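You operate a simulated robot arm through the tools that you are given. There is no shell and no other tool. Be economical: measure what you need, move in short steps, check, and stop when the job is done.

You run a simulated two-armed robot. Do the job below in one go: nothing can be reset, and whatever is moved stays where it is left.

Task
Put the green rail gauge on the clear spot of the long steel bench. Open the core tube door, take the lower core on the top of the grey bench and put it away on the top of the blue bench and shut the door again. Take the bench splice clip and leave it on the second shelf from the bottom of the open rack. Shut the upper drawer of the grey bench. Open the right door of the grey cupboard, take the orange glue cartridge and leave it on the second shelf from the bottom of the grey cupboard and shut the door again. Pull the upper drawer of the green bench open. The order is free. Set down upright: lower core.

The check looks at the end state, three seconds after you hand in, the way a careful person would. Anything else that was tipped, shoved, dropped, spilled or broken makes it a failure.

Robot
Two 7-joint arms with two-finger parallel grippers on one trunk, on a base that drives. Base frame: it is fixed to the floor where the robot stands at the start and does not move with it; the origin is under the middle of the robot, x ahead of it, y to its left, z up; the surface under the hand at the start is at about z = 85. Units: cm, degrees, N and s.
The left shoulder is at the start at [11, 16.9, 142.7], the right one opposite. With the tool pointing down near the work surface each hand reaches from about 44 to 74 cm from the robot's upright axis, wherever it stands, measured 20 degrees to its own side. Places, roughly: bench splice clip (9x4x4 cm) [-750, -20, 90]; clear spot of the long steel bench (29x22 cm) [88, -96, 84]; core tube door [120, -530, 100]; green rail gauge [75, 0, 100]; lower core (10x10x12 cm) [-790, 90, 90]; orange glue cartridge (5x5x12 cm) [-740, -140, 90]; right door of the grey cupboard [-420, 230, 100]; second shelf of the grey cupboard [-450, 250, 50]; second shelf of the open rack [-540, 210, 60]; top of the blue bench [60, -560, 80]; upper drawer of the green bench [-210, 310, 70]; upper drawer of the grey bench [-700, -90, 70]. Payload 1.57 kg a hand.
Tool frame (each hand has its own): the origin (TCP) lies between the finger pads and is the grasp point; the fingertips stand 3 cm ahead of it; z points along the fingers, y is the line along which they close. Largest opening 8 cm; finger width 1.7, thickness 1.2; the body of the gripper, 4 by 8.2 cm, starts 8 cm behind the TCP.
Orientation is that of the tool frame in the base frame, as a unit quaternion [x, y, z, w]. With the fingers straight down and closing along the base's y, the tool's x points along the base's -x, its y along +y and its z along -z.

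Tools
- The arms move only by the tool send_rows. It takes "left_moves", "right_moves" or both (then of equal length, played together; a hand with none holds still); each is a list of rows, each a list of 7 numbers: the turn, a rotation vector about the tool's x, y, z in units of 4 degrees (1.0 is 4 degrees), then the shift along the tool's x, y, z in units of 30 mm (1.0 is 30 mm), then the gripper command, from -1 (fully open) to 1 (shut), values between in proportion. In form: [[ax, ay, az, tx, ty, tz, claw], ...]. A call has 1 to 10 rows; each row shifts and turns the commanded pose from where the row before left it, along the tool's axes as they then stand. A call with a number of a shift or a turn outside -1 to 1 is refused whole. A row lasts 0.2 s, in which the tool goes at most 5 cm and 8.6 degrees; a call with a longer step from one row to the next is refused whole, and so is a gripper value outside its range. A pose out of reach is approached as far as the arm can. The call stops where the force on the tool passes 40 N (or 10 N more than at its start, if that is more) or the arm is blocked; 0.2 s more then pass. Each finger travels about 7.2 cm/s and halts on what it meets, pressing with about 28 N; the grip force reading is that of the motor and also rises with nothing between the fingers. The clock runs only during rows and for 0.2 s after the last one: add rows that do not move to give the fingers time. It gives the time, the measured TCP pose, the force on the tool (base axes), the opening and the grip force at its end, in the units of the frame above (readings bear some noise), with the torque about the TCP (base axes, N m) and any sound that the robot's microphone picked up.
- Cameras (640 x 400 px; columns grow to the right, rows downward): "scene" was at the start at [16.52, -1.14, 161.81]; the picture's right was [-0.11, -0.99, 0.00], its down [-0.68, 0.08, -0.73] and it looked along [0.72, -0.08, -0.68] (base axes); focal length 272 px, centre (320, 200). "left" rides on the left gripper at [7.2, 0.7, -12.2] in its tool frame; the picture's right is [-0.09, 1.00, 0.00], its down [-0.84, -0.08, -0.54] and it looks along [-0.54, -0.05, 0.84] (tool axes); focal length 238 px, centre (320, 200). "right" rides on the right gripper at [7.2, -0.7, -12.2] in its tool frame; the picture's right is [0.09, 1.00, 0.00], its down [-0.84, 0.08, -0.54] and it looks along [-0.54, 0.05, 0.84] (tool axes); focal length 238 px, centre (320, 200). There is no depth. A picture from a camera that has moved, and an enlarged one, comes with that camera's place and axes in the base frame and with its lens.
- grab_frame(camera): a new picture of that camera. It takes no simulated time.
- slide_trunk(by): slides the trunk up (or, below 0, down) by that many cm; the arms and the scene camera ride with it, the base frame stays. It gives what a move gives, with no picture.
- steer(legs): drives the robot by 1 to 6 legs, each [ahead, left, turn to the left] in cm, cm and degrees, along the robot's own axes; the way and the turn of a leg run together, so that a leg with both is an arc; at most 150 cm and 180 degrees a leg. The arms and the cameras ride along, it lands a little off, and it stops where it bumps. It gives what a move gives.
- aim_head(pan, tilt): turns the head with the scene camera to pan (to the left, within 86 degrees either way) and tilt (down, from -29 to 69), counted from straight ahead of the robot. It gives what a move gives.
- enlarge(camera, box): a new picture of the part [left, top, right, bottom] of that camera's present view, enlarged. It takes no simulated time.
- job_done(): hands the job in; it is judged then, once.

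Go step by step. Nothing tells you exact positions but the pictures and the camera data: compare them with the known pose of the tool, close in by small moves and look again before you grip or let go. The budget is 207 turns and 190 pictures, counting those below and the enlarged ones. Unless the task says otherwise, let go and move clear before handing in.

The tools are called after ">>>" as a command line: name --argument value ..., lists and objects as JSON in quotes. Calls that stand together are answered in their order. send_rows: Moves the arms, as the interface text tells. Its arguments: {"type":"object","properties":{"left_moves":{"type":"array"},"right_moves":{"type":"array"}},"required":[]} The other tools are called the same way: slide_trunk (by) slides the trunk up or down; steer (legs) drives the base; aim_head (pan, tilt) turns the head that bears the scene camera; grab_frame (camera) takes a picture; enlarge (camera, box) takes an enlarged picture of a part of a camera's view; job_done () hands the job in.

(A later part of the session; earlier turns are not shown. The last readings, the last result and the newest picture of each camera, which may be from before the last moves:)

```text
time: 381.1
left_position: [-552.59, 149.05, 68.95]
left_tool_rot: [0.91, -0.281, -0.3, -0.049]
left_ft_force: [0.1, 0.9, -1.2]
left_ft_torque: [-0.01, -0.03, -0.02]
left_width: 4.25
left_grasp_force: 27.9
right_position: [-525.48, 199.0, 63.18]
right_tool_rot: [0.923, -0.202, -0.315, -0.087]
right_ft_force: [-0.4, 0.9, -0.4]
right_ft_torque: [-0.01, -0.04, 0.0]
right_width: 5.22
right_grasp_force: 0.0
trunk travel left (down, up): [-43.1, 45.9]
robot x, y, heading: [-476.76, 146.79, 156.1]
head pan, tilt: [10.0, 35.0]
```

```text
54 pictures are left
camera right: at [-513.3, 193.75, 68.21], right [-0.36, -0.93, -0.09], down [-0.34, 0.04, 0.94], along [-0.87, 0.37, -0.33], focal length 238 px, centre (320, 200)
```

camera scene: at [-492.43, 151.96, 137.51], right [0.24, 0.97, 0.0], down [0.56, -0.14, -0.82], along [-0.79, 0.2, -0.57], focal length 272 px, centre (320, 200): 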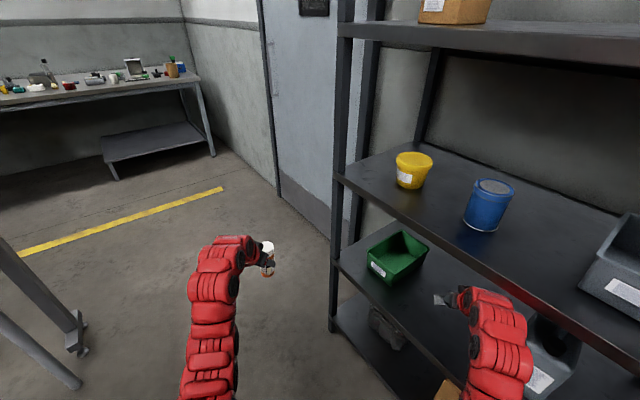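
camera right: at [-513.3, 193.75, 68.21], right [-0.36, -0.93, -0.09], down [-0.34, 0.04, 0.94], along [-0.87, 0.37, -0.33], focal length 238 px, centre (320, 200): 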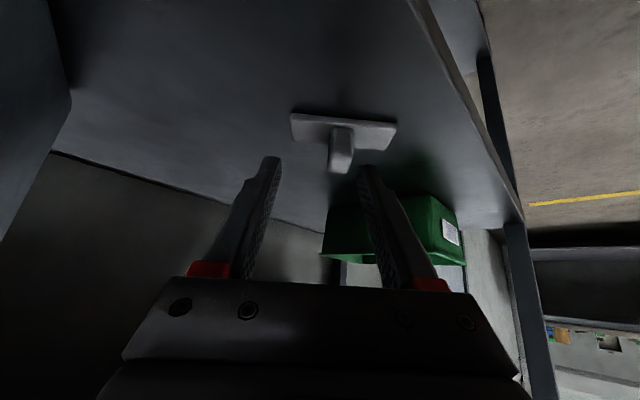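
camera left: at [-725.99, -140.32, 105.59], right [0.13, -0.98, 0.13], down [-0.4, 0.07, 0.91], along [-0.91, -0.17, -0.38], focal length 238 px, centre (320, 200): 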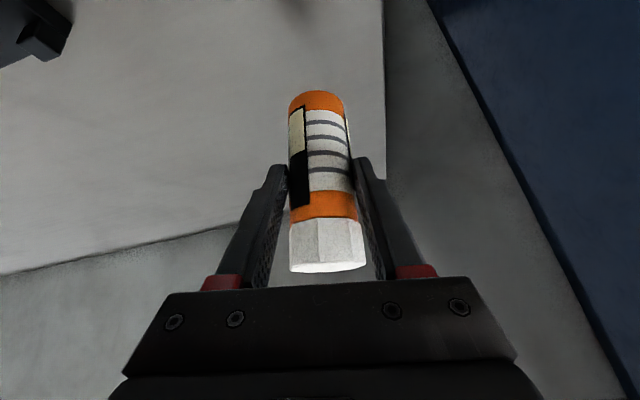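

The clip sits on the second shelf. Next the cartridge: I'll back off, face the cupboard, and check the door angle.

>>> steer --legs '[[-58, 0, 0], [0, 0, -45]]'

>>> aim_head --pan -15 --tilt 40

>>> grab_frame --camera "scene"

```text
time: 386.5
left_position: [-474.93, 177.97, 69.06]
left_tool_rot: [0.734, -0.608, -0.258, -0.16]
left_ft_force: [0.2, -0.1, -2.4]
left_ft_torque: [-0.07, 0.0, -0.03]
left_width: 4.24
left_grasp_force: 28.0
right_position: [-420.4, 194.35, 63.27]
right_tool_rot: [0.776, -0.539, -0.26, -0.201]
right_ft_force: [-0.4, 0.0, -0.4]
right_ft_torque: [0.01, -0.01, -0.05]
right_width: 5.21
right_grasp_force: 0.1
trunk travel left (down, up): [-43.1, 45.9]
robot x, y, heading: [-423.15, 122.66, 111.2]
head pan, tilt: [10.0, 35.0]
```

```text
time: 387.4
left_position: [-474.98, 178.08, 69.04]
left_tool_rot: [0.733, -0.608, -0.258, -0.16]
left_ft_force: [-1.3, -0.5, -1.7]
left_ft_torque: [-0.07, 0.04, 0.03]
left_width: 4.26
left_grasp_force: 28.4
right_position: [-420.45, 194.25, 63.2]
right_tool_rot: [0.775, -0.54, -0.259, -0.202]
right_ft_force: [0.3, -0.1, -0.1]
right_ft_torque: [-0.02, 0.01, -0.03]
right_width: 5.22
right_grasp_force: 0.0
trunk travel left (down, up): [-43.1, 45.9]
robot x, y, heading: [-423.28, 122.67, 111.1]
head pan, tilt: [-15.0, 40.0]
```

```text
53 pictures are left
camera scene: at [-426.42, 138.45, 131.28], right [0.99, 0.11, 0.0], down [0.07, -0.64, -0.77], along [-0.08, 0.76, -0.64], focal length 272 px, centre (320, 200)
```

scene: 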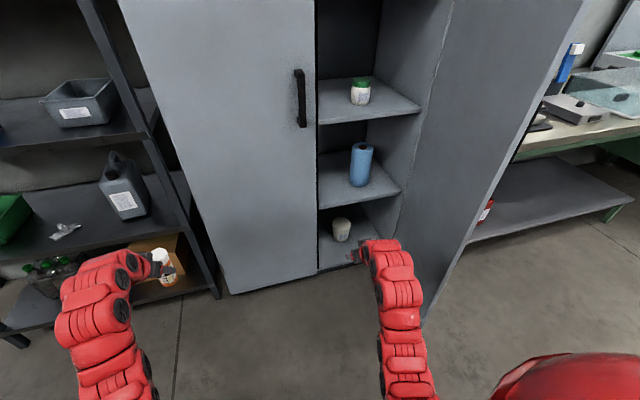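

The door stands about 83 degrees open and the blue roll is on the right part of shelf two. I'll push the door a bit wider with the right hand by strafing.

>>> steer --legs '[[8, 0, 0], [0, -50, 0]]'

>>> grab_frame --camera "scene"

```text
time: 390.8
left_position: [-433.66, 202.26, 69.07]
left_tool_rot: [0.733, -0.608, -0.258, -0.162]
left_ft_force: [-0.6, 1.1, -2.2]
left_ft_torque: [-0.02, -0.04, 0.0]
left_width: 4.28
left_grasp_force: 27.6
right_position: [-380.37, 218.01, 63.28]
right_tool_rot: [0.781, -0.532, -0.267, -0.19]
right_ft_force: [-9.8, -22.8, 9.3]
right_ft_torque: [-0.15, 0.03, -0.1]
right_width: 3.59
right_grasp_force: 0.0
trunk travel left (down, up): [-43.1, 45.9]
robot x, y, heading: [-381.99, 147.0, 111.1]
head pan, tilt: [-15.0, 40.0]
stopped in leg 2: the force on the tool passed its limit at 47 N (the readings are from after the stop); the commanded pose is now the measured one
```

```text
52 pictures are left
camera scene: at [-385.16, 162.47, 131.32], right [0.99, 0.11, 0.0], down [0.07, -0.64, -0.77], along [-0.08, 0.76, -0.64], focal length 272 px, centre (320, 200)
```

scene: 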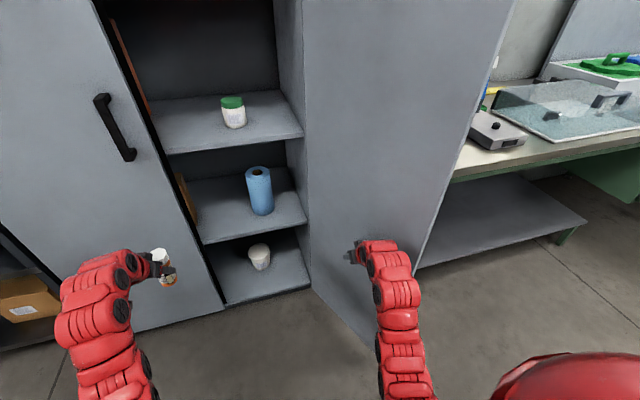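

The door is now wide open. I'll ease off it, bring both hands toward the middle, and approach the shelf with the cartridge.

>>> steer --legs '[[0, 4, 0]]'

>>> send_rows --left_moves '[[0, 0, 0, 0, -1, 0, 1], [0, 0, 0, 0, -1, 0, 1], [0, 0, 0, 0, -1, 0, 1], [0, 0, 0, 0, -1, 0, 1], [0, 0, 0, 0, -1, 0, 1], [0, 0, 0, 0, -1, 0, 1]]' --right_moves '[[0, 0, 0, 0, 0.6, 0, 1], [0, 0, 0, 0, 0.6, 0, 1], [0, 0, 0, 0, 0.6, 0, 1], [0, 0, 0, 0, 0.6, 0, 1], [0, 0, 0, 0, 0.6, 0, 1], [0, 0, 0, 0, 0.6, 0, 1]]'

>>> grab_frame --camera "left"

>>> grab_frame --camera "scene"

```text
time: 391.7
left_position: [-437.35, 201.11, 68.84]
left_tool_rot: [0.734, -0.608, -0.257, -0.161]
left_ft_force: [-0.3, 0.7, -1.3]
left_ft_torque: [-0.09, -0.06, 0.01]
left_width: 4.24
left_grasp_force: 28.1
right_position: [-383.79, 216.89, 63.1]
right_tool_rot: [0.779, -0.535, -0.264, -0.193]
right_ft_force: [-1.1, -0.4, 0.3]
right_ft_torque: [0.03, 0.02, -0.02]
right_width: 5.21
right_grasp_force: 0.1
trunk travel left (down, up): [-43.1, 45.9]
robot x, y, heading: [-385.44, 145.36, 111.0]
head pan, tilt: [-15.0, 40.0]
```

```text
time: 393.1
left_position: [-419.84, 204.89, 67.68]
left_tool_rot: [0.734, -0.608, -0.258, -0.159]
left_ft_force: [-0.2, 0.0, -2.3]
left_ft_torque: [-0.04, 0.01, -0.01]
left_width: 4.29
left_grasp_force: 27.9
right_position: [-393.91, 213.13, 62.88]
right_tool_rot: [0.779, -0.535, -0.264, -0.191]
right_ft_force: [0.0, -0.2, 0.1]
right_ft_torque: [0.03, -0.02, 0.0]
right_width: 0.01
right_grasp_force: 21.1
trunk travel left (down, up): [-43.1, 45.9]
robot x, y, heading: [-385.62, 145.78, 111.2]
head pan, tilt: [-15.0, 40.0]
```

```text
51 pictures are left
camera left: at [-417.42, 192.26, 73.41], right [-0.98, -0.13, 0.13], down [0.07, 0.4, 0.92], along [-0.17, 0.91, -0.38], focal length 238 px, centre (320, 200)
```

left: 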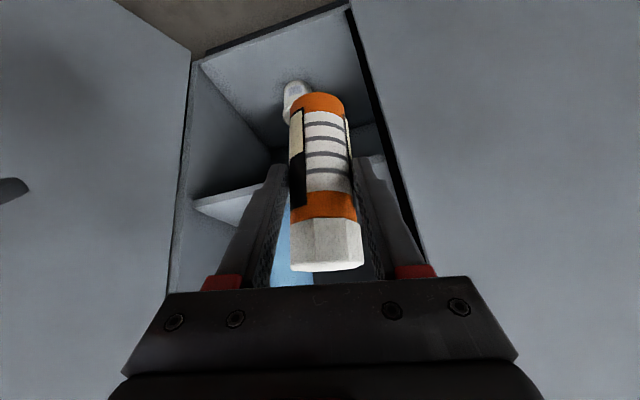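

```text
50 pictures are left
camera scene: at [-388.78, 161.42, 131.28], right [0.99, 0.1, 0.0], down [0.07, -0.64, -0.77], along [-0.08, 0.76, -0.64], focal length 272 px, centre (320, 200)
```

scene: 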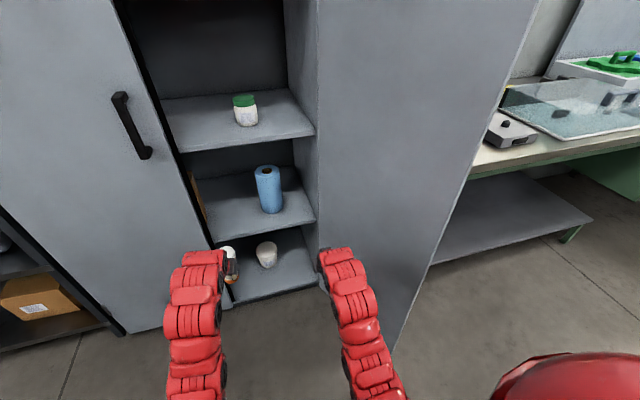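

>>> steer --legs '[[18, 0, 0]]'

>>> send_rows --left_moves '[[0, 0, 0, -0.6, 0, 0.44, 1], [0, 0, 0, -0.6, 0, 0.44, 1], [0, 0, 0, -0.6, 0, 0.44, 1], [0, 0, 0, -0.6, 0, 0.44, 1]]'

>>> grab_frame --camera "left"

>>> grab_frame --camera "scene"

```text
time: 394.6
left_position: [-426.36, 221.46, 67.47]
left_tool_rot: [0.734, -0.608, -0.257, -0.16]
left_ft_force: [-1.0, 0.4, -1.3]
left_ft_torque: [-0.02, 0.0, 0.04]
left_width: 4.28
left_grasp_force: 28.5
right_position: [-400.14, 229.9, 62.68]
right_tool_rot: [0.779, -0.536, -0.264, -0.192]
right_ft_force: [0.0, -0.4, -0.1]
right_ft_torque: [0.0, 0.0, -0.02]
right_width: 0.01
right_grasp_force: 21.6
trunk travel left (down, up): [-43.1, 45.9]
robot x, y, heading: [-391.81, 162.56, 110.9]
head pan, tilt: [-15.0, 40.0]
```

```text
time: 395.6
left_position: [-428.24, 230.16, 67.26]
left_tool_rot: [0.733, -0.609, -0.257, -0.159]
left_ft_force: [0.3, -0.8, -1.9]
left_ft_torque: [-0.09, 0.0, -0.01]
left_width: 4.28
left_grasp_force: 28.1
right_position: [-400.17, 229.81, 62.86]
right_tool_rot: [0.779, -0.535, -0.264, -0.191]
right_ft_force: [0.1, 0.6, -0.7]
right_ft_torque: [0.0, 0.02, -0.02]
right_width: 0.0
right_grasp_force: 21.3
trunk travel left (down, up): [-43.1, 45.9]
robot x, y, heading: [-391.46, 162.75, 111.0]
head pan, tilt: [-15.0, 40.0]
```

```text
49 pictures are left
camera left: at [-425.75, 217.62, 73.15], right [-0.98, -0.13, 0.13], down [0.07, 0.4, 0.91], along [-0.17, 0.91, -0.38], focal length 238 px, centre (320, 200)
```

left: 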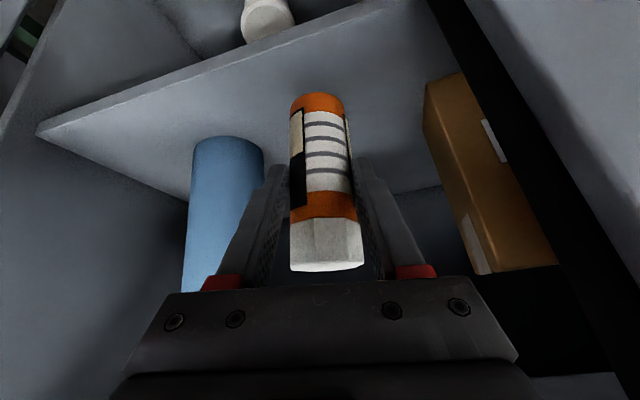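

```text
48 pictures are left
camera scene: at [-395.22, 178.14, 131.27], right [0.99, 0.1, 0.0], down [0.07, -0.64, -0.77], along [-0.08, 0.76, -0.64], focal length 272 px, centre (320, 200)
```

scene: 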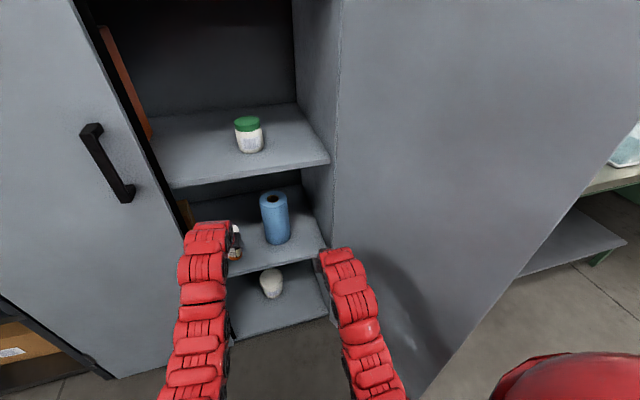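

>>> send_rows --left_moves '[[0, 0, 0, -0.6, 0, 0.44, 1], [0, 0, 0, -0.6, 0, 0.44, 1], [0, 0, 0, -0.6, 0, 0.44, 1], [0, 0, 0, -0.6, 0, 0.44, 1]]'

>>> slide_trunk --by -5.5

>>> grab_frame --camera "left"

```text
time: 396.6
left_position: [-430.26, 238.99, 67.13]
left_tool_rot: [0.733, -0.609, -0.258, -0.161]
left_ft_force: [-0.2, -0.1, -2.5]
left_ft_torque: [-0.01, -0.03, 0.01]
left_width: 4.23
left_grasp_force: 28.0
right_position: [-400.25, 229.75, 62.86]
right_tool_rot: [0.779, -0.536, -0.263, -0.192]
right_ft_force: [0.3, 0.2, -0.1]
right_ft_torque: [-0.02, -0.01, -0.03]
right_width: 0.02
right_grasp_force: 21.5
trunk travel left (down, up): [-43.1, 45.9]
robot x, y, heading: [-391.48, 162.42, 111.2]
head pan, tilt: [-15.0, 40.0]
```

```text
time: 397.5
left_position: [-430.27, 239.07, 61.8]
left_tool_rot: [0.734, -0.608, -0.258, -0.16]
left_ft_force: [0.2, -1.0, -1.4]
left_ft_torque: [-0.02, -0.02, 0.02]
left_width: 4.27
left_grasp_force: 28.3
right_position: [-400.15, 229.75, 57.33]
right_tool_rot: [0.779, -0.535, -0.263, -0.192]
right_ft_force: [0.0, -0.3, -0.7]
right_ft_torque: [0.02, 0.0, -0.02]
right_width: 0.01
right_grasp_force: 21.7
trunk travel left (down, up): [-37.6, 51.4]
robot x, y, heading: [-392.06, 162.4, 111.0]
head pan, tilt: [-15.0, 40.0]
```

```text
47 pictures are left
camera left: at [-427.8, 226.38, 67.62], right [-0.98, -0.13, 0.13], down [0.07, 0.4, 0.92], along [-0.17, 0.91, -0.38], focal length 238 px, centre (320, 200)
```

left: 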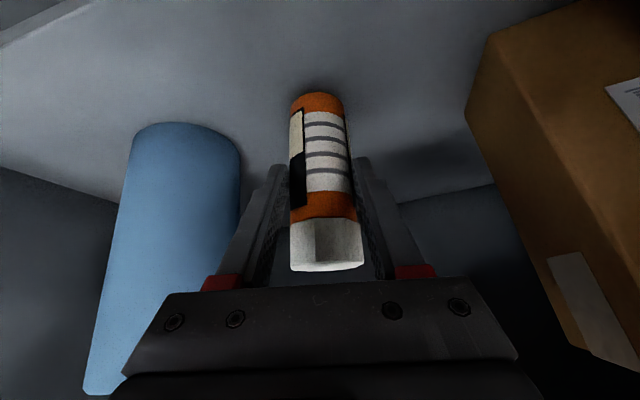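

>>> send_rows --left_moves '[[0, 0, 0, 0.08, 0, 0.11, 1], [0, 0, 0, 0.08, 0, 0.11, 1], [0, 0, 0, 0.08, 0, 0.11, 1], [0, 0, 0, 0.05, 0, 0.07, 1], [0, 0, 0, 0.05, 0, 0.07, 1], [0, 0, 0, 0.05, 0, 0.07, 1], [0, 0, 0, 0.05, 0, 0.07, 1]]'

```text
time: 399.1
left_position: [-430.51, 239.02, 60.02]
left_tool_rot: [0.733, -0.607, -0.261, -0.162]
left_ft_force: [-1.4, 5.3, 13.9]
left_ft_torque: [0.68, -0.07, 0.08]
left_width: 4.26
left_grasp_force: 28.5
right_position: [-400.24, 229.76, 57.47]
right_tool_rot: [0.779, -0.536, -0.264, -0.192]
right_ft_force: [-0.3, -0.5, 0.2]
right_ft_torque: [0.02, 0.02, 0.0]
right_width: 0.02
right_grasp_force: 21.8
trunk travel left (down, up): [-37.6, 51.4]
robot x, y, heading: [-391.46, 162.01, 111.3]
head pan, tilt: [-15.0, 40.0]
```

Contact on the shelf. Releasing gently and withdrawing back along the fingers.

>>> send_rows --left_moves '[[0, 0, 0, 0, 0, 0, 0.3], [0, 0, 0, 0, 0, 0, -0.1], [0, 0, 0, 0, 0, 0, -0.4], [0, 0, 0, 0, 0, 0, -0.5], [0, 0, 0, 0.3, 0, -0.3, -0.5], [0, 0, 0, 0.6, 0, -0.6, -0.5], [0, 0, 0, 0.7, 0, -0.6, -0.5], [0, 0, 0, 0.7, 0, -0.6, -0.5], [0, 0, 0, 0.7, 0, -0.6, -0.5]]'

>>> grab_frame --camera "left"

```text
time: 401.1
left_position: [-428.97, 231.7, 58.92]
left_tool_rot: [0.733, -0.609, -0.258, -0.161]
left_ft_force: [-0.8, -0.8, 0.3]
left_ft_torque: [0.0, -0.02, 0.02]
left_width: 5.98
left_grasp_force: 0.1
left hand out of reach, approached as far as the arm can: row 7, 8, 9
right_position: [-400.32, 229.81, 57.39]
right_tool_rot: [0.779, -0.535, -0.264, -0.192]
right_ft_force: [0.2, 0.6, -0.4]
right_ft_torque: [-0.01, -0.01, -0.01]
right_width: 0.01
right_grasp_force: 20.9
trunk travel left (down, up): [-37.6, 51.4]
robot x, y, heading: [-391.73, 162.42, 111.1]
head pan, tilt: [-15.0, 40.0]
```

```text
46 pictures are left
camera left: at [-426.43, 219.05, 64.72], right [-0.98, -0.13, 0.13], down [0.07, 0.4, 0.92], along [-0.17, 0.91, -0.38], focal length 238 px, centre (320, 200)
```

left: 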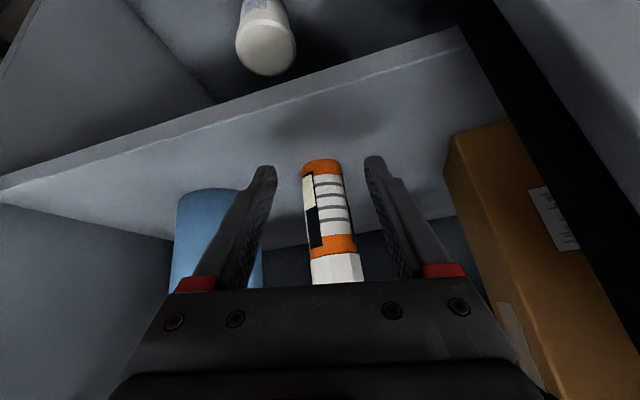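

The cartridge stands upright on the second shelf. I'll back out, move the hands apart, and go round the door's free edge to push it shut.

>>> steer --legs '[[-42, 0, 0], [0, -44, 0]]'

>>> send_rows --left_moves '[[0, 0, 0, 0, 1, 0, 1], [0, 0, 0, 0, 1, 0, 1], [0, 0, 0, 0, 1, 0, 1], [0, 0, 0, 0, 1, 0, 1], [0, 0, 0, 0, 1, 0, 1]]'

>>> slide_trunk --by 20

>>> grab_frame --camera "scene"

```text
time: 406.1
left_position: [-371.11, 208.01, 58.95]
left_tool_rot: [0.732, -0.61, -0.258, -0.161]
left_ft_force: [0.1, 1.0, -0.5]
left_ft_torque: [-0.02, -0.01, 0.0]
left_width: 6.0
left_grasp_force: 0.1
right_position: [-342.33, 205.95, 57.19]
right_tool_rot: [0.777, -0.538, -0.263, -0.192]
right_ft_force: [0.5, 0.5, -0.8]
right_ft_torque: [0.01, 0.03, 0.01]
right_width: 0.0
right_grasp_force: 21.3
trunk travel left (down, up): [-37.6, 51.4]
robot x, y, heading: [-334.2, 138.73, 110.6]
head pan, tilt: [-15.0, 40.0]
```

```text
time: 407.3
left_position: [-385.91, 205.03, 60.26]
left_tool_rot: [0.731, -0.611, -0.257, -0.163]
left_ft_force: [-0.1, -0.1, -0.3]
left_ft_torque: [-0.02, 0.01, -0.02]
left_width: 0.0
left_grasp_force: 21.7
right_position: [-342.21, 205.94, 57.25]
right_tool_rot: [0.778, -0.538, -0.263, -0.192]
right_ft_force: [-0.3, 0.3, -0.2]
right_ft_torque: [0.02, 0.01, -0.03]
right_width: 0.0
right_grasp_force: 20.9
trunk travel left (down, up): [-37.6, 51.4]
robot x, y, heading: [-333.96, 137.82, 110.2]
head pan, tilt: [-15.0, 40.0]
```

```text
time: 409.4
left_position: [-385.75, 205.08, 80.1]
left_tool_rot: [0.731, -0.611, -0.258, -0.162]
left_ft_force: [0.3, 0.1, 0.4]
left_ft_torque: [0.06, 0.01, 0.01]
left_width: 0.03
left_grasp_force: 21.6
right_position: [-342.29, 205.99, 77.37]
right_tool_rot: [0.777, -0.538, -0.263, -0.193]
right_ft_force: [-0.1, -0.7, -0.2]
right_ft_torque: [0.0, 0.0, 0.0]
right_width: 0.02
right_grasp_force: 20.8
trunk travel left (down, up): [-57.6, 31.4]
robot x, y, heading: [-334.36, 138.53, 110.5]
head pan, tilt: [-15.0, 40.0]
```

```text
45 pictures are left
camera scene: at [-337.65, 154.27, 145.77], right [1.0, 0.1, 0.0], down [0.06, -0.64, -0.77], along [-0.07, 0.76, -0.64], focal length 272 px, centre (320, 200)
```

scene: 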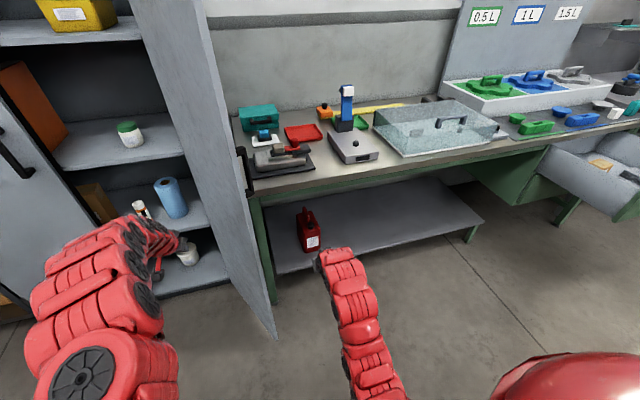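

Now the right hand is outside the door's free edge. I'll pull the left hand back, move forward, and strafe left to swing the door.

>>> send_rows --left_moves '[[0, 0, 0, 0.8, 0.3, -0.6, 1], [0, 0, 0, 0.8, 0.3, -0.6, 1], [0, 0, 0, 0.8, 0.3, -0.6, 1], [0, 0, 0, 0.8, 0.3, -0.6, 1], [0, 0, 0, 0.8, 0.3, -0.6, 1], [0, 0, 0, 0.8, 0.3, -0.6, 1]]'

>>> steer --legs '[[22, 0, 0.5], [0, 52, 0]]'

>>> grab_frame --camera "scene"

```text
time: 410.8
left_position: [-392.07, 192.67, 76.62]
left_tool_rot: [0.731, -0.611, -0.256, -0.163]
left_ft_force: [-0.2, -0.7, 0.7]
left_ft_torque: [0.03, 0.02, 0.04]
left_width: 0.0
left_grasp_force: 21.2
left hand out of reach, approached as far as the arm can: row 2, 3, 4, 5, 6
right_position: [-342.31, 205.99, 77.36]
right_tool_rot: [0.776, -0.539, -0.263, -0.194]
right_ft_force: [-0.2, 0.0, -0.5]
right_ft_torque: [-0.03, -0.01, -0.01]
right_width: 0.0
right_grasp_force: 21.2
trunk travel left (down, up): [-57.6, 31.4]
robot x, y, heading: [-333.99, 138.31, 110.7]
head pan, tilt: [-15.0, 40.0]
```

```text
time: 414.0
left_position: [-423.33, 203.97, 76.57]
left_tool_rot: [0.734, -0.608, -0.257, -0.161]
left_ft_force: [-0.4, 0.1, 0.0]
left_ft_torque: [0.04, -0.05, -0.02]
left_width: 0.0
left_grasp_force: 20.7
right_position: [-372.87, 217.34, 76.57]
right_tool_rot: [0.781, -0.538, -0.253, -0.191]
right_ft_force: [0.0, -1.2, 0.3]
right_ft_torque: [0.04, -0.03, -0.04]
right_width: 0.0
right_grasp_force: 21.0
trunk travel left (down, up): [-57.6, 31.4]
robot x, y, heading: [-364.34, 149.98, 111.0]
head pan, tilt: [-15.0, 40.0]
stopped in leg 2: the robot was blocked; the commanded pose is now the measured one
```

```text
44 pictures are left
camera scene: at [-368.67, 165.74, 145.75], right [0.99, 0.11, 0.0], down [0.07, -0.64, -0.77], along [-0.08, 0.76, -0.64], focal length 272 px, centre (320, 200)
```

scene: 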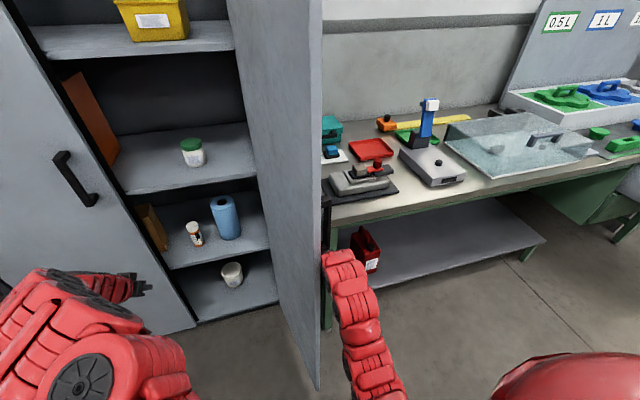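

>>> steer --legs '[[-15, 0, 0]]'

>>> send_rows --right_moves '[[0, 0, 0, -0.8, 0, 0.6, 1], [0, 0, 0, -0.8, 0, 0.6, 1], [0, 0, 0, -0.8, 0, 0.6, 1], [0, 0, 0, -0.8, 0, 0.6, 1], [0, 0, 0, -0.8, 0, 0.6, 1]]'

>>> steer --legs '[[0, 30, 0]]'

>>> grab_frame --camera "scene"

```text
time: 415.4
left_position: [-417.75, 190.05, 76.69]
left_tool_rot: [0.733, -0.608, -0.259, -0.161]
left_ft_force: [0.1, -0.3, 1.1]
left_ft_torque: [-0.03, -0.02, 0.0]
left_width: 0.0
left_grasp_force: 21.0
right_position: [-367.48, 203.6, 76.95]
right_tool_rot: [0.779, -0.538, -0.258, -0.193]
right_ft_force: [-0.8, 1.5, 0.3]
right_ft_torque: [-0.02, -0.01, -0.01]
right_width: 0.0
right_grasp_force: 21.0
trunk travel left (down, up): [-57.6, 31.4]
robot x, y, heading: [-359.71, 135.97, 111.5]
head pan, tilt: [-15.0, 40.0]
```

```text
time: 416.6
left_position: [-417.71, 190.06, 76.66]
left_tool_rot: [0.733, -0.609, -0.257, -0.16]
left_ft_force: [-0.8, -0.5, -0.1]
left_ft_torque: [-0.04, 0.03, -0.03]
left_width: 0.0
left_grasp_force: 21.6
right_position: [-372.63, 217.75, 77.09]
right_tool_rot: [0.78, -0.538, -0.257, -0.191]
right_ft_force: [-0.7, 0.6, -0.3]
right_ft_torque: [-0.02, 0.02, -0.01]
right_width: 0.0
right_grasp_force: 21.6
trunk travel left (down, up): [-57.6, 31.4]
robot x, y, heading: [-359.21, 136.2, 111.2]
head pan, tilt: [-15.0, 40.0]
```

```text
time: 417.5
left_position: [-419.8, 189.25, 76.63]
left_tool_rot: [0.733, -0.609, -0.257, -0.162]
left_ft_force: [-0.7, 0.4, -1.5]
left_ft_torque: [-0.03, -0.02, -0.01]
left_width: 0.0
left_grasp_force: 21.4
right_position: [-374.44, 216.59, 76.97]
right_tool_rot: [0.779, -0.54, -0.253, -0.194]
right_ft_force: [0.0, -0.8, -0.1]
right_ft_torque: [-0.02, -0.02, -0.04]
right_width: 0.02
right_grasp_force: 21.7
trunk travel left (down, up): [-57.6, 31.4]
robot x, y, heading: [-361.72, 135.51, 110.7]
head pan, tilt: [-15.0, 40.0]
stopped in leg 1: the robot was blocked; the commanded pose is now the measured one
```

```text
43 pictures are left
camera scene: at [-365.32, 150.89, 145.8], right [0.99, 0.1, 0.0], down [0.07, -0.64, -0.77], along [-0.08, 0.76, -0.64], focal length 272 px, centre (320, 200)
```

scene: 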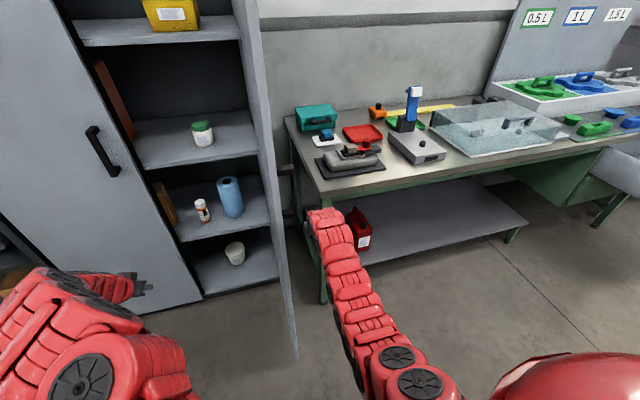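

The arm link meets the door before the fingers do. I'll move clear, yaw the right hand 36 degrees to the left and open the fingers, so the fingertips lead.

>>> steer --legs '[[0, -8, 0]]'

>>> send_rows --right_moves '[[-0.61, -0.01, -0.79, 0, 0, 0, -1], [-0.61, -0.01, -0.79, 0, 0, 0, -1], [-0.61, -0.01, -0.79, 0, 0, 0, -1], [-0.61, -0.01, -0.79, 0, 0, 0, -1], [-0.61, -0.01, -0.79, 0, 0, 0, -1], [-0.61, -0.01, -0.79, 0, 0, 0, -1], [-0.61, -0.01, -0.79, 0, 0, 0, -1], [-0.61, -0.01, -0.79, 0, 0, 0, -1], [-0.61, -0.01, -0.79, 0, 0, 0, -1]]'

>>> steer --legs '[[0, 22, 0]]'

>>> grab_frame --camera "scene"

```text
time: 418.5
left_position: [-412.23, 192.34, 76.62]
left_tool_rot: [0.732, -0.61, -0.258, -0.161]
left_ft_force: [0.4, -0.3, -0.4]
left_ft_torque: [0.03, 0.0, 0.0]
left_width: 0.0
left_grasp_force: 21.6
right_position: [-366.73, 219.57, 76.78]
right_tool_rot: [0.778, -0.541, -0.253, -0.192]
right_ft_force: [-0.1, -0.2, -0.8]
right_ft_torque: [-0.03, -0.01, 0.0]
right_width: 0.01
right_grasp_force: 21.3
trunk travel left (down, up): [-57.6, 31.4]
robot x, y, heading: [-353.94, 138.0, 110.9]
head pan, tilt: [-15.0, 40.0]
```

```text
time: 420.5
left_position: [-412.25, 192.25, 76.63]
left_tool_rot: [0.732, -0.61, -0.258, -0.161]
left_ft_force: [0.4, 0.2, -0.1]
left_ft_torque: [0.01, 0.0, -0.01]
left_width: 0.02
left_grasp_force: 21.6
right_position: [-366.78, 219.62, 76.83]
right_tool_rot: [0.908, -0.276, -0.299, -0.101]
right_ft_force: [0.8, 0.3, 0.8]
right_ft_torque: [0.0, 0.02, -0.02]
right_width: 7.98
right_grasp_force: 0.2
trunk travel left (down, up): [-57.6, 31.4]
robot x, y, heading: [-353.99, 138.24, 110.9]
head pan, tilt: [-15.0, 40.0]
```

```text
time: 422.2
left_position: [-432.82, 184.41, 76.55]
left_tool_rot: [0.732, -0.61, -0.257, -0.161]
left_ft_force: [-0.1, -0.7, 0.0]
left_ft_torque: [0.03, -0.02, 0.0]
left_width: 0.0
left_grasp_force: 21.6
right_position: [-387.39, 211.66, 76.87]
right_tool_rot: [0.908, -0.276, -0.299, -0.101]
right_ft_force: [-0.8, 0.1, -0.4]
right_ft_torque: [0.02, -0.01, -0.04]
right_width: 7.99
right_grasp_force: 0.0
trunk travel left (down, up): [-57.6, 31.4]
robot x, y, heading: [-374.51, 130.63, 110.9]
head pan, tilt: [-15.0, 40.0]
```

```text
42 pictures are left
camera scene: at [-378.17, 146.08, 145.78], right [0.99, 0.1, 0.0], down [0.07, -0.64, -0.77], along [-0.08, 0.76, -0.64], focal length 272 px, centre (320, 200)
```

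scene: 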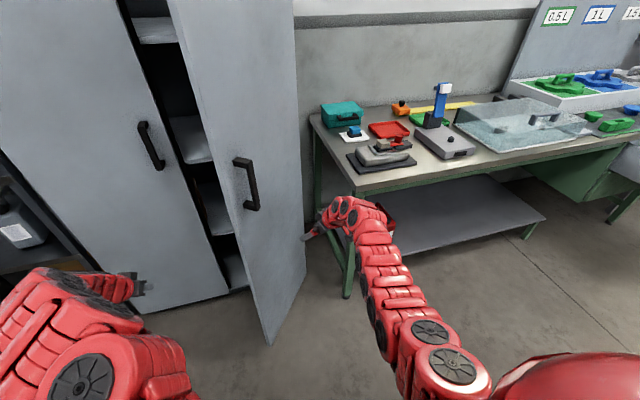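

The door swings nicely. Continuing left.

>>> steer --legs '[[0, 20, 0]]'

>>> grab_frame --camera "scene"

```text
time: 423.8
left_position: [-451.42, 177.01, 76.67]
left_tool_rot: [0.733, -0.609, -0.257, -0.161]
left_ft_force: [0.6, -0.1, -0.3]
left_ft_torque: [0.0, 0.02, -0.02]
left_width: 0.0
left_grasp_force: 21.0
right_position: [-406.02, 204.72, 76.83]
right_tool_rot: [0.909, -0.274, -0.298, -0.1]
right_ft_force: [0.2, -0.5, -0.6]
right_ft_torque: [-0.02, 0.0, 0.0]
right_width: 8.01
right_grasp_force: 0.1
trunk travel left (down, up): [-57.6, 31.4]
robot x, y, heading: [-392.89, 123.21, 110.9]
head pan, tilt: [-15.0, 40.0]
```

```text
41 pictures are left
camera scene: at [-396.66, 138.97, 145.78], right [0.99, 0.11, 0.0], down [0.07, -0.64, -0.77], along [-0.08, 0.76, -0.64], focal length 272 px, centre (320, 200)
```

scene: 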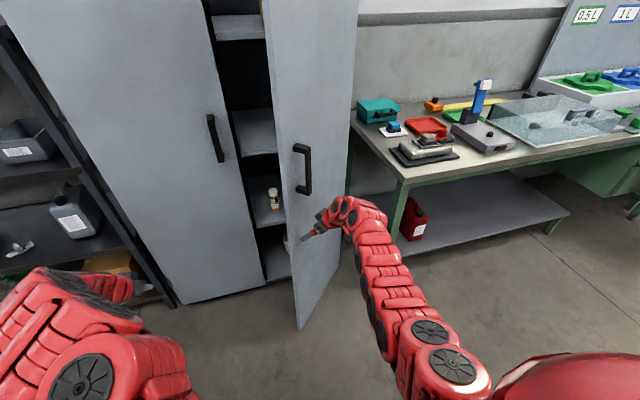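

>>> steer --legs '[[14, 8, 0], [10, 3, 0]]'

>>> grab_frame --camera "scene"

```text
time: 426.0
left_position: [-470.21, 195.76, 76.62]
left_tool_rot: [0.733, -0.609, -0.257, -0.161]
left_ft_force: [0.0, 0.0, -0.7]
left_ft_torque: [0.0, 0.01, 0.01]
left_width: 0.01
left_grasp_force: 21.6
right_position: [-424.88, 223.21, 76.84]
right_tool_rot: [0.908, -0.275, -0.299, -0.101]
right_ft_force: [1.6, -1.9, 1.0]
right_ft_torque: [0.05, -0.06, -0.1]
right_width: 7.89
right_grasp_force: 0.0
trunk travel left (down, up): [-57.6, 31.4]
robot x, y, heading: [-411.79, 141.77, 111.3]
head pan, tilt: [-15.0, 40.0]
```

```text
40 pictures are left
camera scene: at [-415.51, 157.54, 145.77], right [0.99, 0.11, 0.0], down [0.07, -0.64, -0.77], along [-0.08, 0.76, -0.64], focal length 272 px, centre (320, 200)
```

scene: 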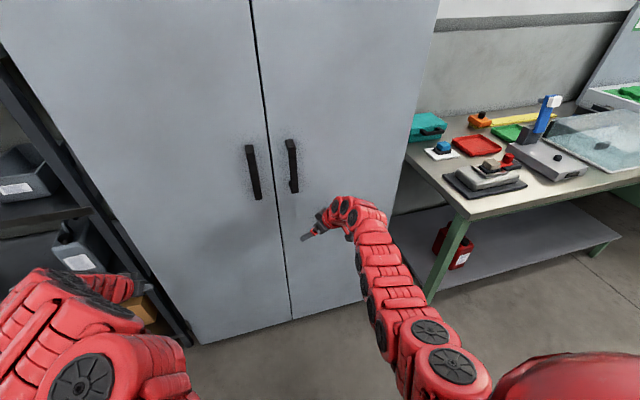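

The door is almost flush; pressing it home gently.

>>> steer --legs '[[4, 0, 0]]'

>>> enlarge --camera "scene" --box '[180, 0, 440, 340]'

```text
time: 426.8
left_position: [-470.37, 196.5, 76.82]
left_tool_rot: [0.732, -0.609, -0.259, -0.162]
left_ft_force: [0.1, -0.1, -0.2]
left_ft_torque: [-0.02, 0.01, 0.0]
left_width: 0.0
left_grasp_force: 21.4
right_position: [-424.47, 223.77, 76.85]
right_tool_rot: [0.91, -0.277, -0.294, -0.096]
right_ft_force: [7.2, -23.4, 17.0]
right_ft_torque: [0.45, -0.24, -0.52]
right_width: 6.59
right_grasp_force: 0.0
trunk travel left (down, up): [-57.6, 31.4]
robot x, y, heading: [-412.21, 143.02, 110.9]
head pan, tilt: [-15.0, 40.0]
stopped in leg 1: the force on the tool passed its limit at 60 N (the readings are from after the stop); the commanded pose is now the measured one
```

```text
1.18 times, centred on (310, 170) of scene
camera zoom: at [-415.68, 158.04, 145.86], right [0.99, 0.1, 0.0], down [0.07, -0.64, -0.77], along [-0.08, 0.76, -0.64], focal length 320 px, centre (332, 235)
```

zoom: 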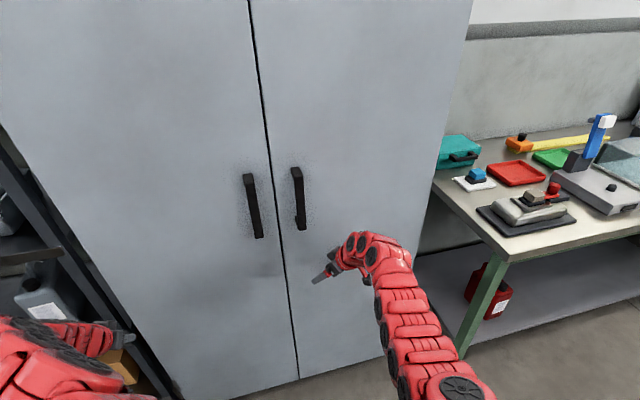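

The cupboard is shut. Now the core: I'll back off, re-orient the right hand to point straight down with its fingers closing fore-aft (to pinch the core's wall), and drive back to the grey bench.

>>> steer --legs '[[-42, 0, 0], [0, 0, 90]]'

>>> slide_trunk --by 25

>>> send_rows --right_moves '[[0, 1, 0, 0, 0, 0, -1], [0, 1, 0, 0, 0, 0, -1], [0, 1, 0, 0, 0, 0, -1], [0, 1, 0, 0, 0, 0, -1], [0, 1, 0, 0, 0, 0, -1], [0, 1, 0, 0, 0, 0, -1], [0, 1, 0, 0, 0, 0, -1], [0, 1, 0, 0, 0, 0, -1], [0, 1, 0, 0, 0, 0, -1]]'

>>> send_rows --right_moves '[[0, 0, -1, 0, 0, 0, -1], [0, 0, -1, 0, 0, 0, -1], [0, 0, -1, 0, 0, 0, -1], [0, 0, -1, 0, 0, 0, -1], [0, 0, -1, 0, 0, 0, -1], [0, 0, -1, 0, 0, 0, -1], [0, 0, -1, 0, 0, 0, -1], [0, 0, -1, 0, 0, 0, -1], [0, 0, -1, 0, 0, 0, -1], [0, 0, -1, 0, 0, 0, -1]]'

```text
time: 433.2
left_position: [-451.5, 45.74, 76.7]
left_tool_rot: [0.949, 0.085, -0.295, 0.067]
left_ft_force: [-0.3, 0.2, -0.4]
left_ft_torque: [0.0, -0.03, 0.0]
left_width: 0.0
left_grasp_force: 21.4
right_position: [-478.45, 91.94, 76.29]
right_tool_rot: [0.842, 0.444, -0.275, 0.138]
right_ft_force: [0.6, -0.6, -0.1]
right_ft_torque: [0.01, -0.05, 0.0]
right_width: 8.01
right_grasp_force: 0.0
trunk travel left (down, up): [-57.6, 31.4]
robot x, y, heading: [-397.41, 103.42, -159.2]
head pan, tilt: [-15.0, 40.0]
```

```text
time: 435.8
left_position: [-451.52, 45.84, 101.69]
left_tool_rot: [0.949, 0.085, -0.295, 0.068]
left_ft_force: [0.0, 0.1, 0.3]
left_ft_torque: [0.0, 0.0, 0.01]
left_width: 0.0
left_grasp_force: 21.6
right_position: [-478.38, 91.79, 101.36]
right_tool_rot: [0.842, 0.443, -0.276, 0.138]
right_ft_force: [0.8, -0.3, 0.8]
right_ft_torque: [0.02, 0.0, 0.0]
right_width: 8.02
right_grasp_force: 0.1
trunk travel left (down, up): [-82.6, 6.4]
robot x, y, heading: [-397.06, 103.64, -159.5]
head pan, tilt: [-15.0, 40.0]
```

```text
time: 437.8
left_position: [-451.49, 45.72, 101.61]
left_tool_rot: [0.949, 0.085, -0.296, 0.067]
left_ft_force: [0.2, -0.4, 0.0]
left_ft_torque: [0.01, 0.0, 0.0]
left_width: 0.0
left_grasp_force: 21.1
right_position: [-470.94, 97.08, 102.49]
right_tool_rot: [0.885, 0.465, 0.0, -0.005]
right_ft_force: [0.6, 0.0, 0.4]
right_ft_torque: [-0.01, 0.0, 0.02]
right_width: 7.99
right_grasp_force: 0.0
right hand out of reach, approached as far as the arm can: row 3, 4, 5, 6, 7, 8, 9
trunk travel left (down, up): [-82.6, 6.4]
robot x, y, heading: [-397.08, 103.55, -159.3]
head pan, tilt: [-15.0, 40.0]
```

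```text
time: 440.0
left_position: [-451.36, 45.68, 101.67]
left_tool_rot: [0.949, 0.085, -0.295, 0.067]
left_ft_force: [0.7, -0.2, -0.1]
left_ft_torque: [0.02, 0.0, 0.01]
left_width: 0.01
left_grasp_force: 21.7
right_position: [-471.02, 97.08, 102.36]
right_tool_rot: [0.673, 0.739, 0.001, -0.006]
right_ft_force: [-0.1, 0.0, -0.7]
right_ft_torque: [-0.02, -0.01, 0.01]
right_width: 8.02
right_grasp_force: 0.1
trunk travel left (down, up): [-82.6, 6.4]
robot x, y, heading: [-397.01, 103.09, -159.5]
head pan, tilt: [-15.0, 40.0]
```

>>> send_rows --right_moves '[[0, 0, -1, 0, 0, 0, -1], [0, 0, -1, 0, 0, 0, -1], [0, 0, -1, 0, 0, 0, -1], [0, 0, -0.8, 0, 0, 0, -1]]'

>>> steer --legs '[[60, -74, 0], [130, 0, 0], [60, 0, 0]]'

>>> aim_head --pan -15 --tilt 35

>>> grab_frame --camera "scene"

```text
time: 441.0
left_position: [-451.41, 45.74, 101.6]
left_tool_rot: [0.949, 0.085, -0.296, 0.067]
left_ft_force: [0.0, -0.3, 0.5]
left_ft_torque: [-0.04, 0.01, 0.02]
left_width: 0.0
left_grasp_force: 21.7
right_position: [-470.97, 97.09, 102.55]
right_tool_rot: [0.57, 0.822, 0.001, -0.006]
right_ft_force: [0.6, 0.0, -0.2]
right_ft_torque: [0.01, 0.01, 0.01]
right_width: 7.99
right_grasp_force: 0.0
trunk travel left (down, up): [-82.6, 6.4]
robot x, y, heading: [-396.95, 103.76, -159.3]
head pan, tilt: [-15.0, 40.0]
```

```text
time: 455.1
left_position: [-709.86, 25.43, 101.57]
left_tool_rot: [0.948, 0.094, -0.295, 0.07]
left_ft_force: [1.0, -1.1, 0.4]
left_ft_torque: [0.02, 0.01, 0.03]
left_width: 0.0
left_grasp_force: 21.5
right_position: [-730.25, 76.34, 102.45]
right_tool_rot: [0.562, 0.827, 0.001, -0.006]
right_ft_force: [0.4, -0.5, -0.5]
right_ft_torque: [0.0, 0.01, 0.02]
right_width: 7.99
right_grasp_force: 0.1
trunk travel left (down, up): [-82.6, 6.4]
robot x, y, heading: [-656.93, 84.2, -158.2]
head pan, tilt: [-15.0, 40.0]
```

```text
time: 455.8
left_position: [-710.08, 25.43, 101.64]
left_tool_rot: [0.949, 0.094, -0.294, 0.07]
left_ft_force: [-0.5, -0.6, -1.1]
left_ft_torque: [-0.01, 0.0, 0.01]
left_width: 0.0
left_grasp_force: 21.4
right_position: [-730.41, 76.45, 102.4]
right_tool_rot: [0.562, 0.827, 0.001, -0.006]
right_ft_force: [0.1, -0.8, 0.4]
right_ft_torque: [-0.02, 0.04, 0.01]
right_width: 8.0
right_grasp_force: 0.1
trunk travel left (down, up): [-82.6, 6.4]
robot x, y, heading: [-656.55, 84.03, -158.0]
head pan, tilt: [-15.0, 35.0]
```

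```text
38 pictures are left
camera scene: at [-672.67, 80.02, 171.52], right [-0.12, 0.99, 0.0], down [0.57, 0.07, -0.82], along [-0.81, -0.1, -0.57], focal length 272 px, centre (320, 200)
```

scene: 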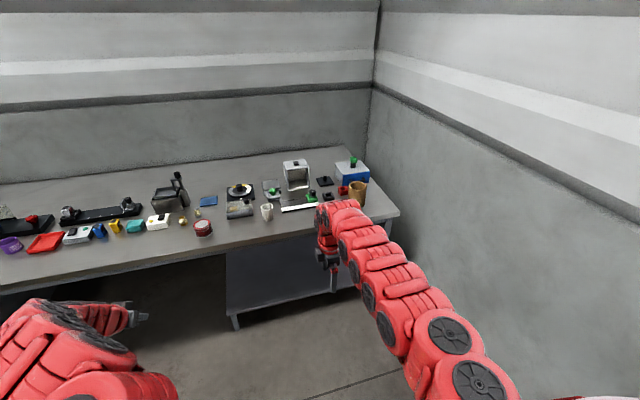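

>>> slide_trunk --by 6

>>> steer --legs '[[0, -32, -1.3], [44, 0, 0]]'

>>> grab_frame --camera "right"

```text
time: 456.8
left_position: [-709.91, 25.4, 107.63]
left_tool_rot: [0.948, 0.094, -0.295, 0.07]
left_ft_force: [0.3, -0.1, -0.6]
left_ft_torque: [-0.02, 0.02, 0.01]
left_width: 0.0
left_grasp_force: 21.1
right_position: [-730.37, 76.32, 108.36]
right_tool_rot: [0.563, 0.827, 0.001, -0.005]
right_ft_force: [-0.9, -0.4, 0.0]
right_ft_torque: [0.0, -0.01, -0.01]
right_width: 8.0
right_grasp_force: 0.1
trunk travel left (down, up): [-88.6, 0.4]
robot x, y, heading: [-656.76, 83.97, -158.3]
head pan, tilt: [-15.0, 35.0]
```

```text
time: 461.1
left_position: [-762.58, 40.51, 107.66]
left_tool_rot: [0.949, 0.086, -0.296, 0.068]
left_ft_force: [-0.1, 0.1, -0.4]
left_ft_torque: [0.01, 0.0, 0.02]
left_width: 0.01
left_grasp_force: 21.3
right_position: [-782.18, 91.8, 108.55]
right_tool_rot: [0.568, 0.823, 0.001, -0.006]
right_ft_force: [0.5, 0.7, -0.4]
right_ft_torque: [0.0, -0.04, -0.01]
right_width: 8.01
right_grasp_force: 0.1
trunk travel left (down, up): [-88.6, 0.4]
robot x, y, heading: [-708.13, 98.59, -159.3]
head pan, tilt: [-15.0, 35.0]
```

```text
37 pictures are left
camera right: at [-785.12, 98.1, 120.72], right [0.9, 0.44, -0.01], down [0.37, -0.76, 0.53], along [0.23, -0.48, -0.85], focal length 238 px, centre (320, 200)
```

right: 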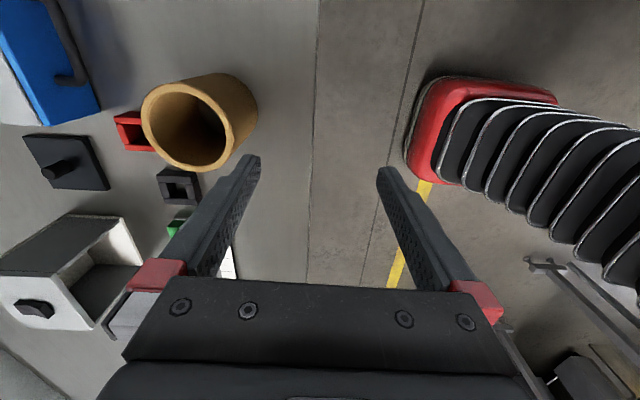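

>>> steer --legs '[[9, 0.9, 0]]'

>>> send_rows --right_moves '[[0, 0, 0, 0, 0, 0.8, -1], [0, 0, 0, 0, 0, 0.7, -1]]'

>>> grab_frame --camera "right"

```text
time: 462.2
left_position: [-770.45, 36.45, 107.77]
left_tool_rot: [0.949, 0.087, -0.296, 0.068]
left_ft_force: [-0.7, 1.1, 0.3]
left_ft_torque: [0.0, 0.0, 0.01]
left_width: 0.01
left_grasp_force: 21.3
right_position: [-790.07, 87.9, 108.58]
right_tool_rot: [0.568, 0.823, 0.0, -0.006]
right_ft_force: [0.3, 0.8, -0.3]
right_ft_torque: [0.0, 0.03, 0.01]
right_width: 7.99
right_grasp_force: 0.0
trunk travel left (down, up): [-88.6, 0.4]
robot x, y, heading: [-716.32, 94.44, -159.1]
head pan, tilt: [-15.0, 35.0]
```

```text
time: 462.9
left_position: [-770.49, 36.45, 107.65]
left_tool_rot: [0.949, 0.085, -0.295, 0.067]
left_ft_force: [0.8, 0.3, -0.3]
left_ft_torque: [0.03, -0.02, -0.01]
left_width: 0.0
left_grasp_force: 21.6
right_position: [-790.09, 87.92, 104.0]
right_tool_rot: [0.57, 0.822, 0.001, -0.006]
right_ft_force: [0.1, -0.5, 0.4]
right_ft_torque: [0.01, 0.03, -0.01]
right_width: 7.99
right_grasp_force: 0.1
trunk travel left (down, up): [-88.6, 0.4]
robot x, y, heading: [-716.3, 94.67, -159.1]
head pan, tilt: [-15.0, 35.0]
```

```text
36 pictures are left
camera right: at [-793.04, 94.32, 116.2], right [0.9, 0.44, 0.0], down [0.37, -0.76, 0.53], along [0.23, -0.48, -0.85], focal length 238 px, centre (320, 200)
```

right: 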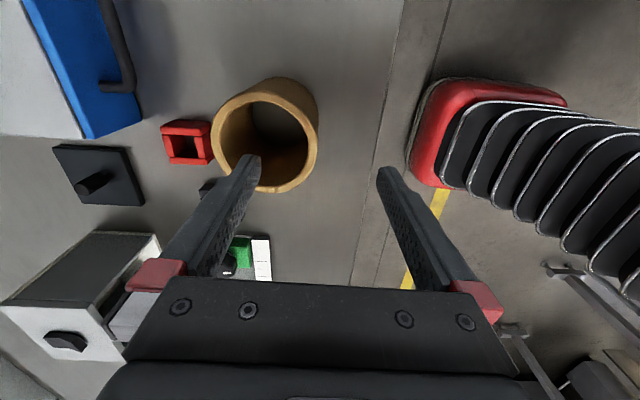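

>>> send_rows --right_moves '[[0, 0, 0, -0.05, -0.33, 0, -1], [0, 0, 0, 0, 0, 0.8, -1], [0, 0, 0, 0, 0, 0.8, -1], [0, 0, 0, 0, 0, 0.6, -1]]'

>>> grab_frame --camera "right"

```text
time: 463.9
left_position: [-770.83, 36.49, 107.6]
left_tool_rot: [0.949, 0.086, -0.295, 0.068]
left_ft_force: [0.3, 0.4, 0.5]
left_ft_torque: [0.02, -0.01, 0.01]
left_width: 0.02
left_grasp_force: 21.5
right_position: [-788.18, 88.55, 98.11]
right_tool_rot: [0.569, 0.822, 0.0, -0.005]
right_ft_force: [-0.1, -0.1, -0.1]
right_ft_torque: [0.0, -0.01, -0.03]
right_width: 7.99
right_grasp_force: 0.1
right hand out of reach, approached as far as the arm can: row 1, 2, 4
trunk travel left (down, up): [-88.6, 0.4]
robot x, y, heading: [-716.63, 94.29, -158.9]
head pan, tilt: [-15.0, 35.0]
```

```text
35 pictures are left
camera right: at [-791.2, 95.0, 110.17], right [0.9, 0.44, 0.0], down [0.37, -0.76, 0.53], along [0.23, -0.48, -0.85], focal length 238 px, centre (320, 200)
```

right: 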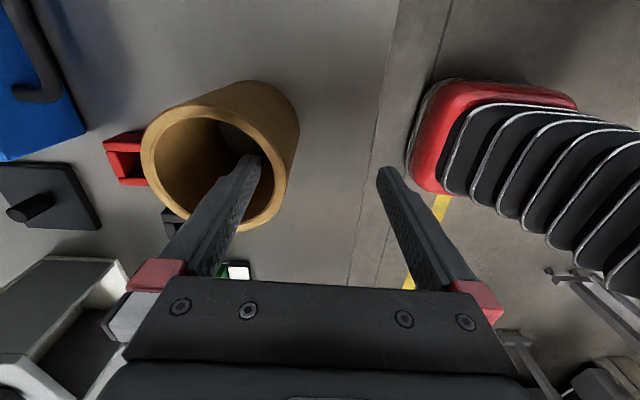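

>>> steer --legs '[[3.2, 0, 0]]'

>>> slide_trunk --by -4

>>> grab_frame --camera "right"

```text
time: 464.7
left_position: [-773.15, 35.52, 107.94]
left_tool_rot: [0.948, 0.087, -0.298, 0.068]
left_ft_force: [0.7, 0.4, 0.3]
left_ft_torque: [-0.01, 0.03, 0.01]
left_width: 0.0
left_grasp_force: 21.5
right_position: [-790.59, 87.74, 98.3]
right_tool_rot: [0.569, 0.822, -0.002, -0.007]
right_ft_force: [-0.1, -0.8, 0.5]
right_ft_torque: [-0.03, 0.08, 0.0]
right_width: 8.01
right_grasp_force: 0.0
trunk travel left (down, up): [-88.6, 0.4]
robot x, y, heading: [-719.29, 93.21, -159.4]
head pan, tilt: [-15.0, 35.0]
```

```text
time: 465.5
left_position: [-773.73, 35.3, 103.36]
left_tool_rot: [0.949, 0.087, -0.294, 0.067]
left_ft_force: [-0.7, 0.2, 0.2]
left_ft_torque: [0.04, 0.05, 0.01]
left_width: 0.0
left_grasp_force: 20.9
right_position: [-791.3, 87.4, 93.88]
right_tool_rot: [0.57, 0.822, 0.0, -0.005]
right_ft_force: [-0.4, -0.3, -0.1]
right_ft_torque: [-0.01, 0.01, 0.01]
right_width: 8.01
right_grasp_force: 0.0
trunk travel left (down, up): [-84.6, 4.4]
robot x, y, heading: [-719.66, 93.27, -159.4]
head pan, tilt: [-15.0, 35.0]
```

```text
34 pictures are left
camera right: at [-794.23, 93.78, 106.08], right [0.9, 0.44, 0.0], down [0.37, -0.76, 0.53], along [0.23, -0.48, -0.85], focal length 238 px, centre (320, 200)
```

right: 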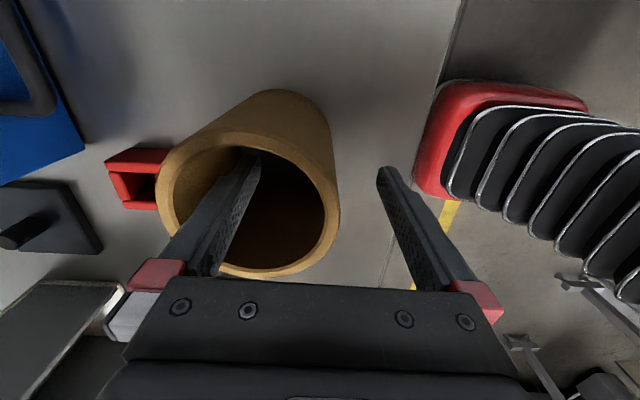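

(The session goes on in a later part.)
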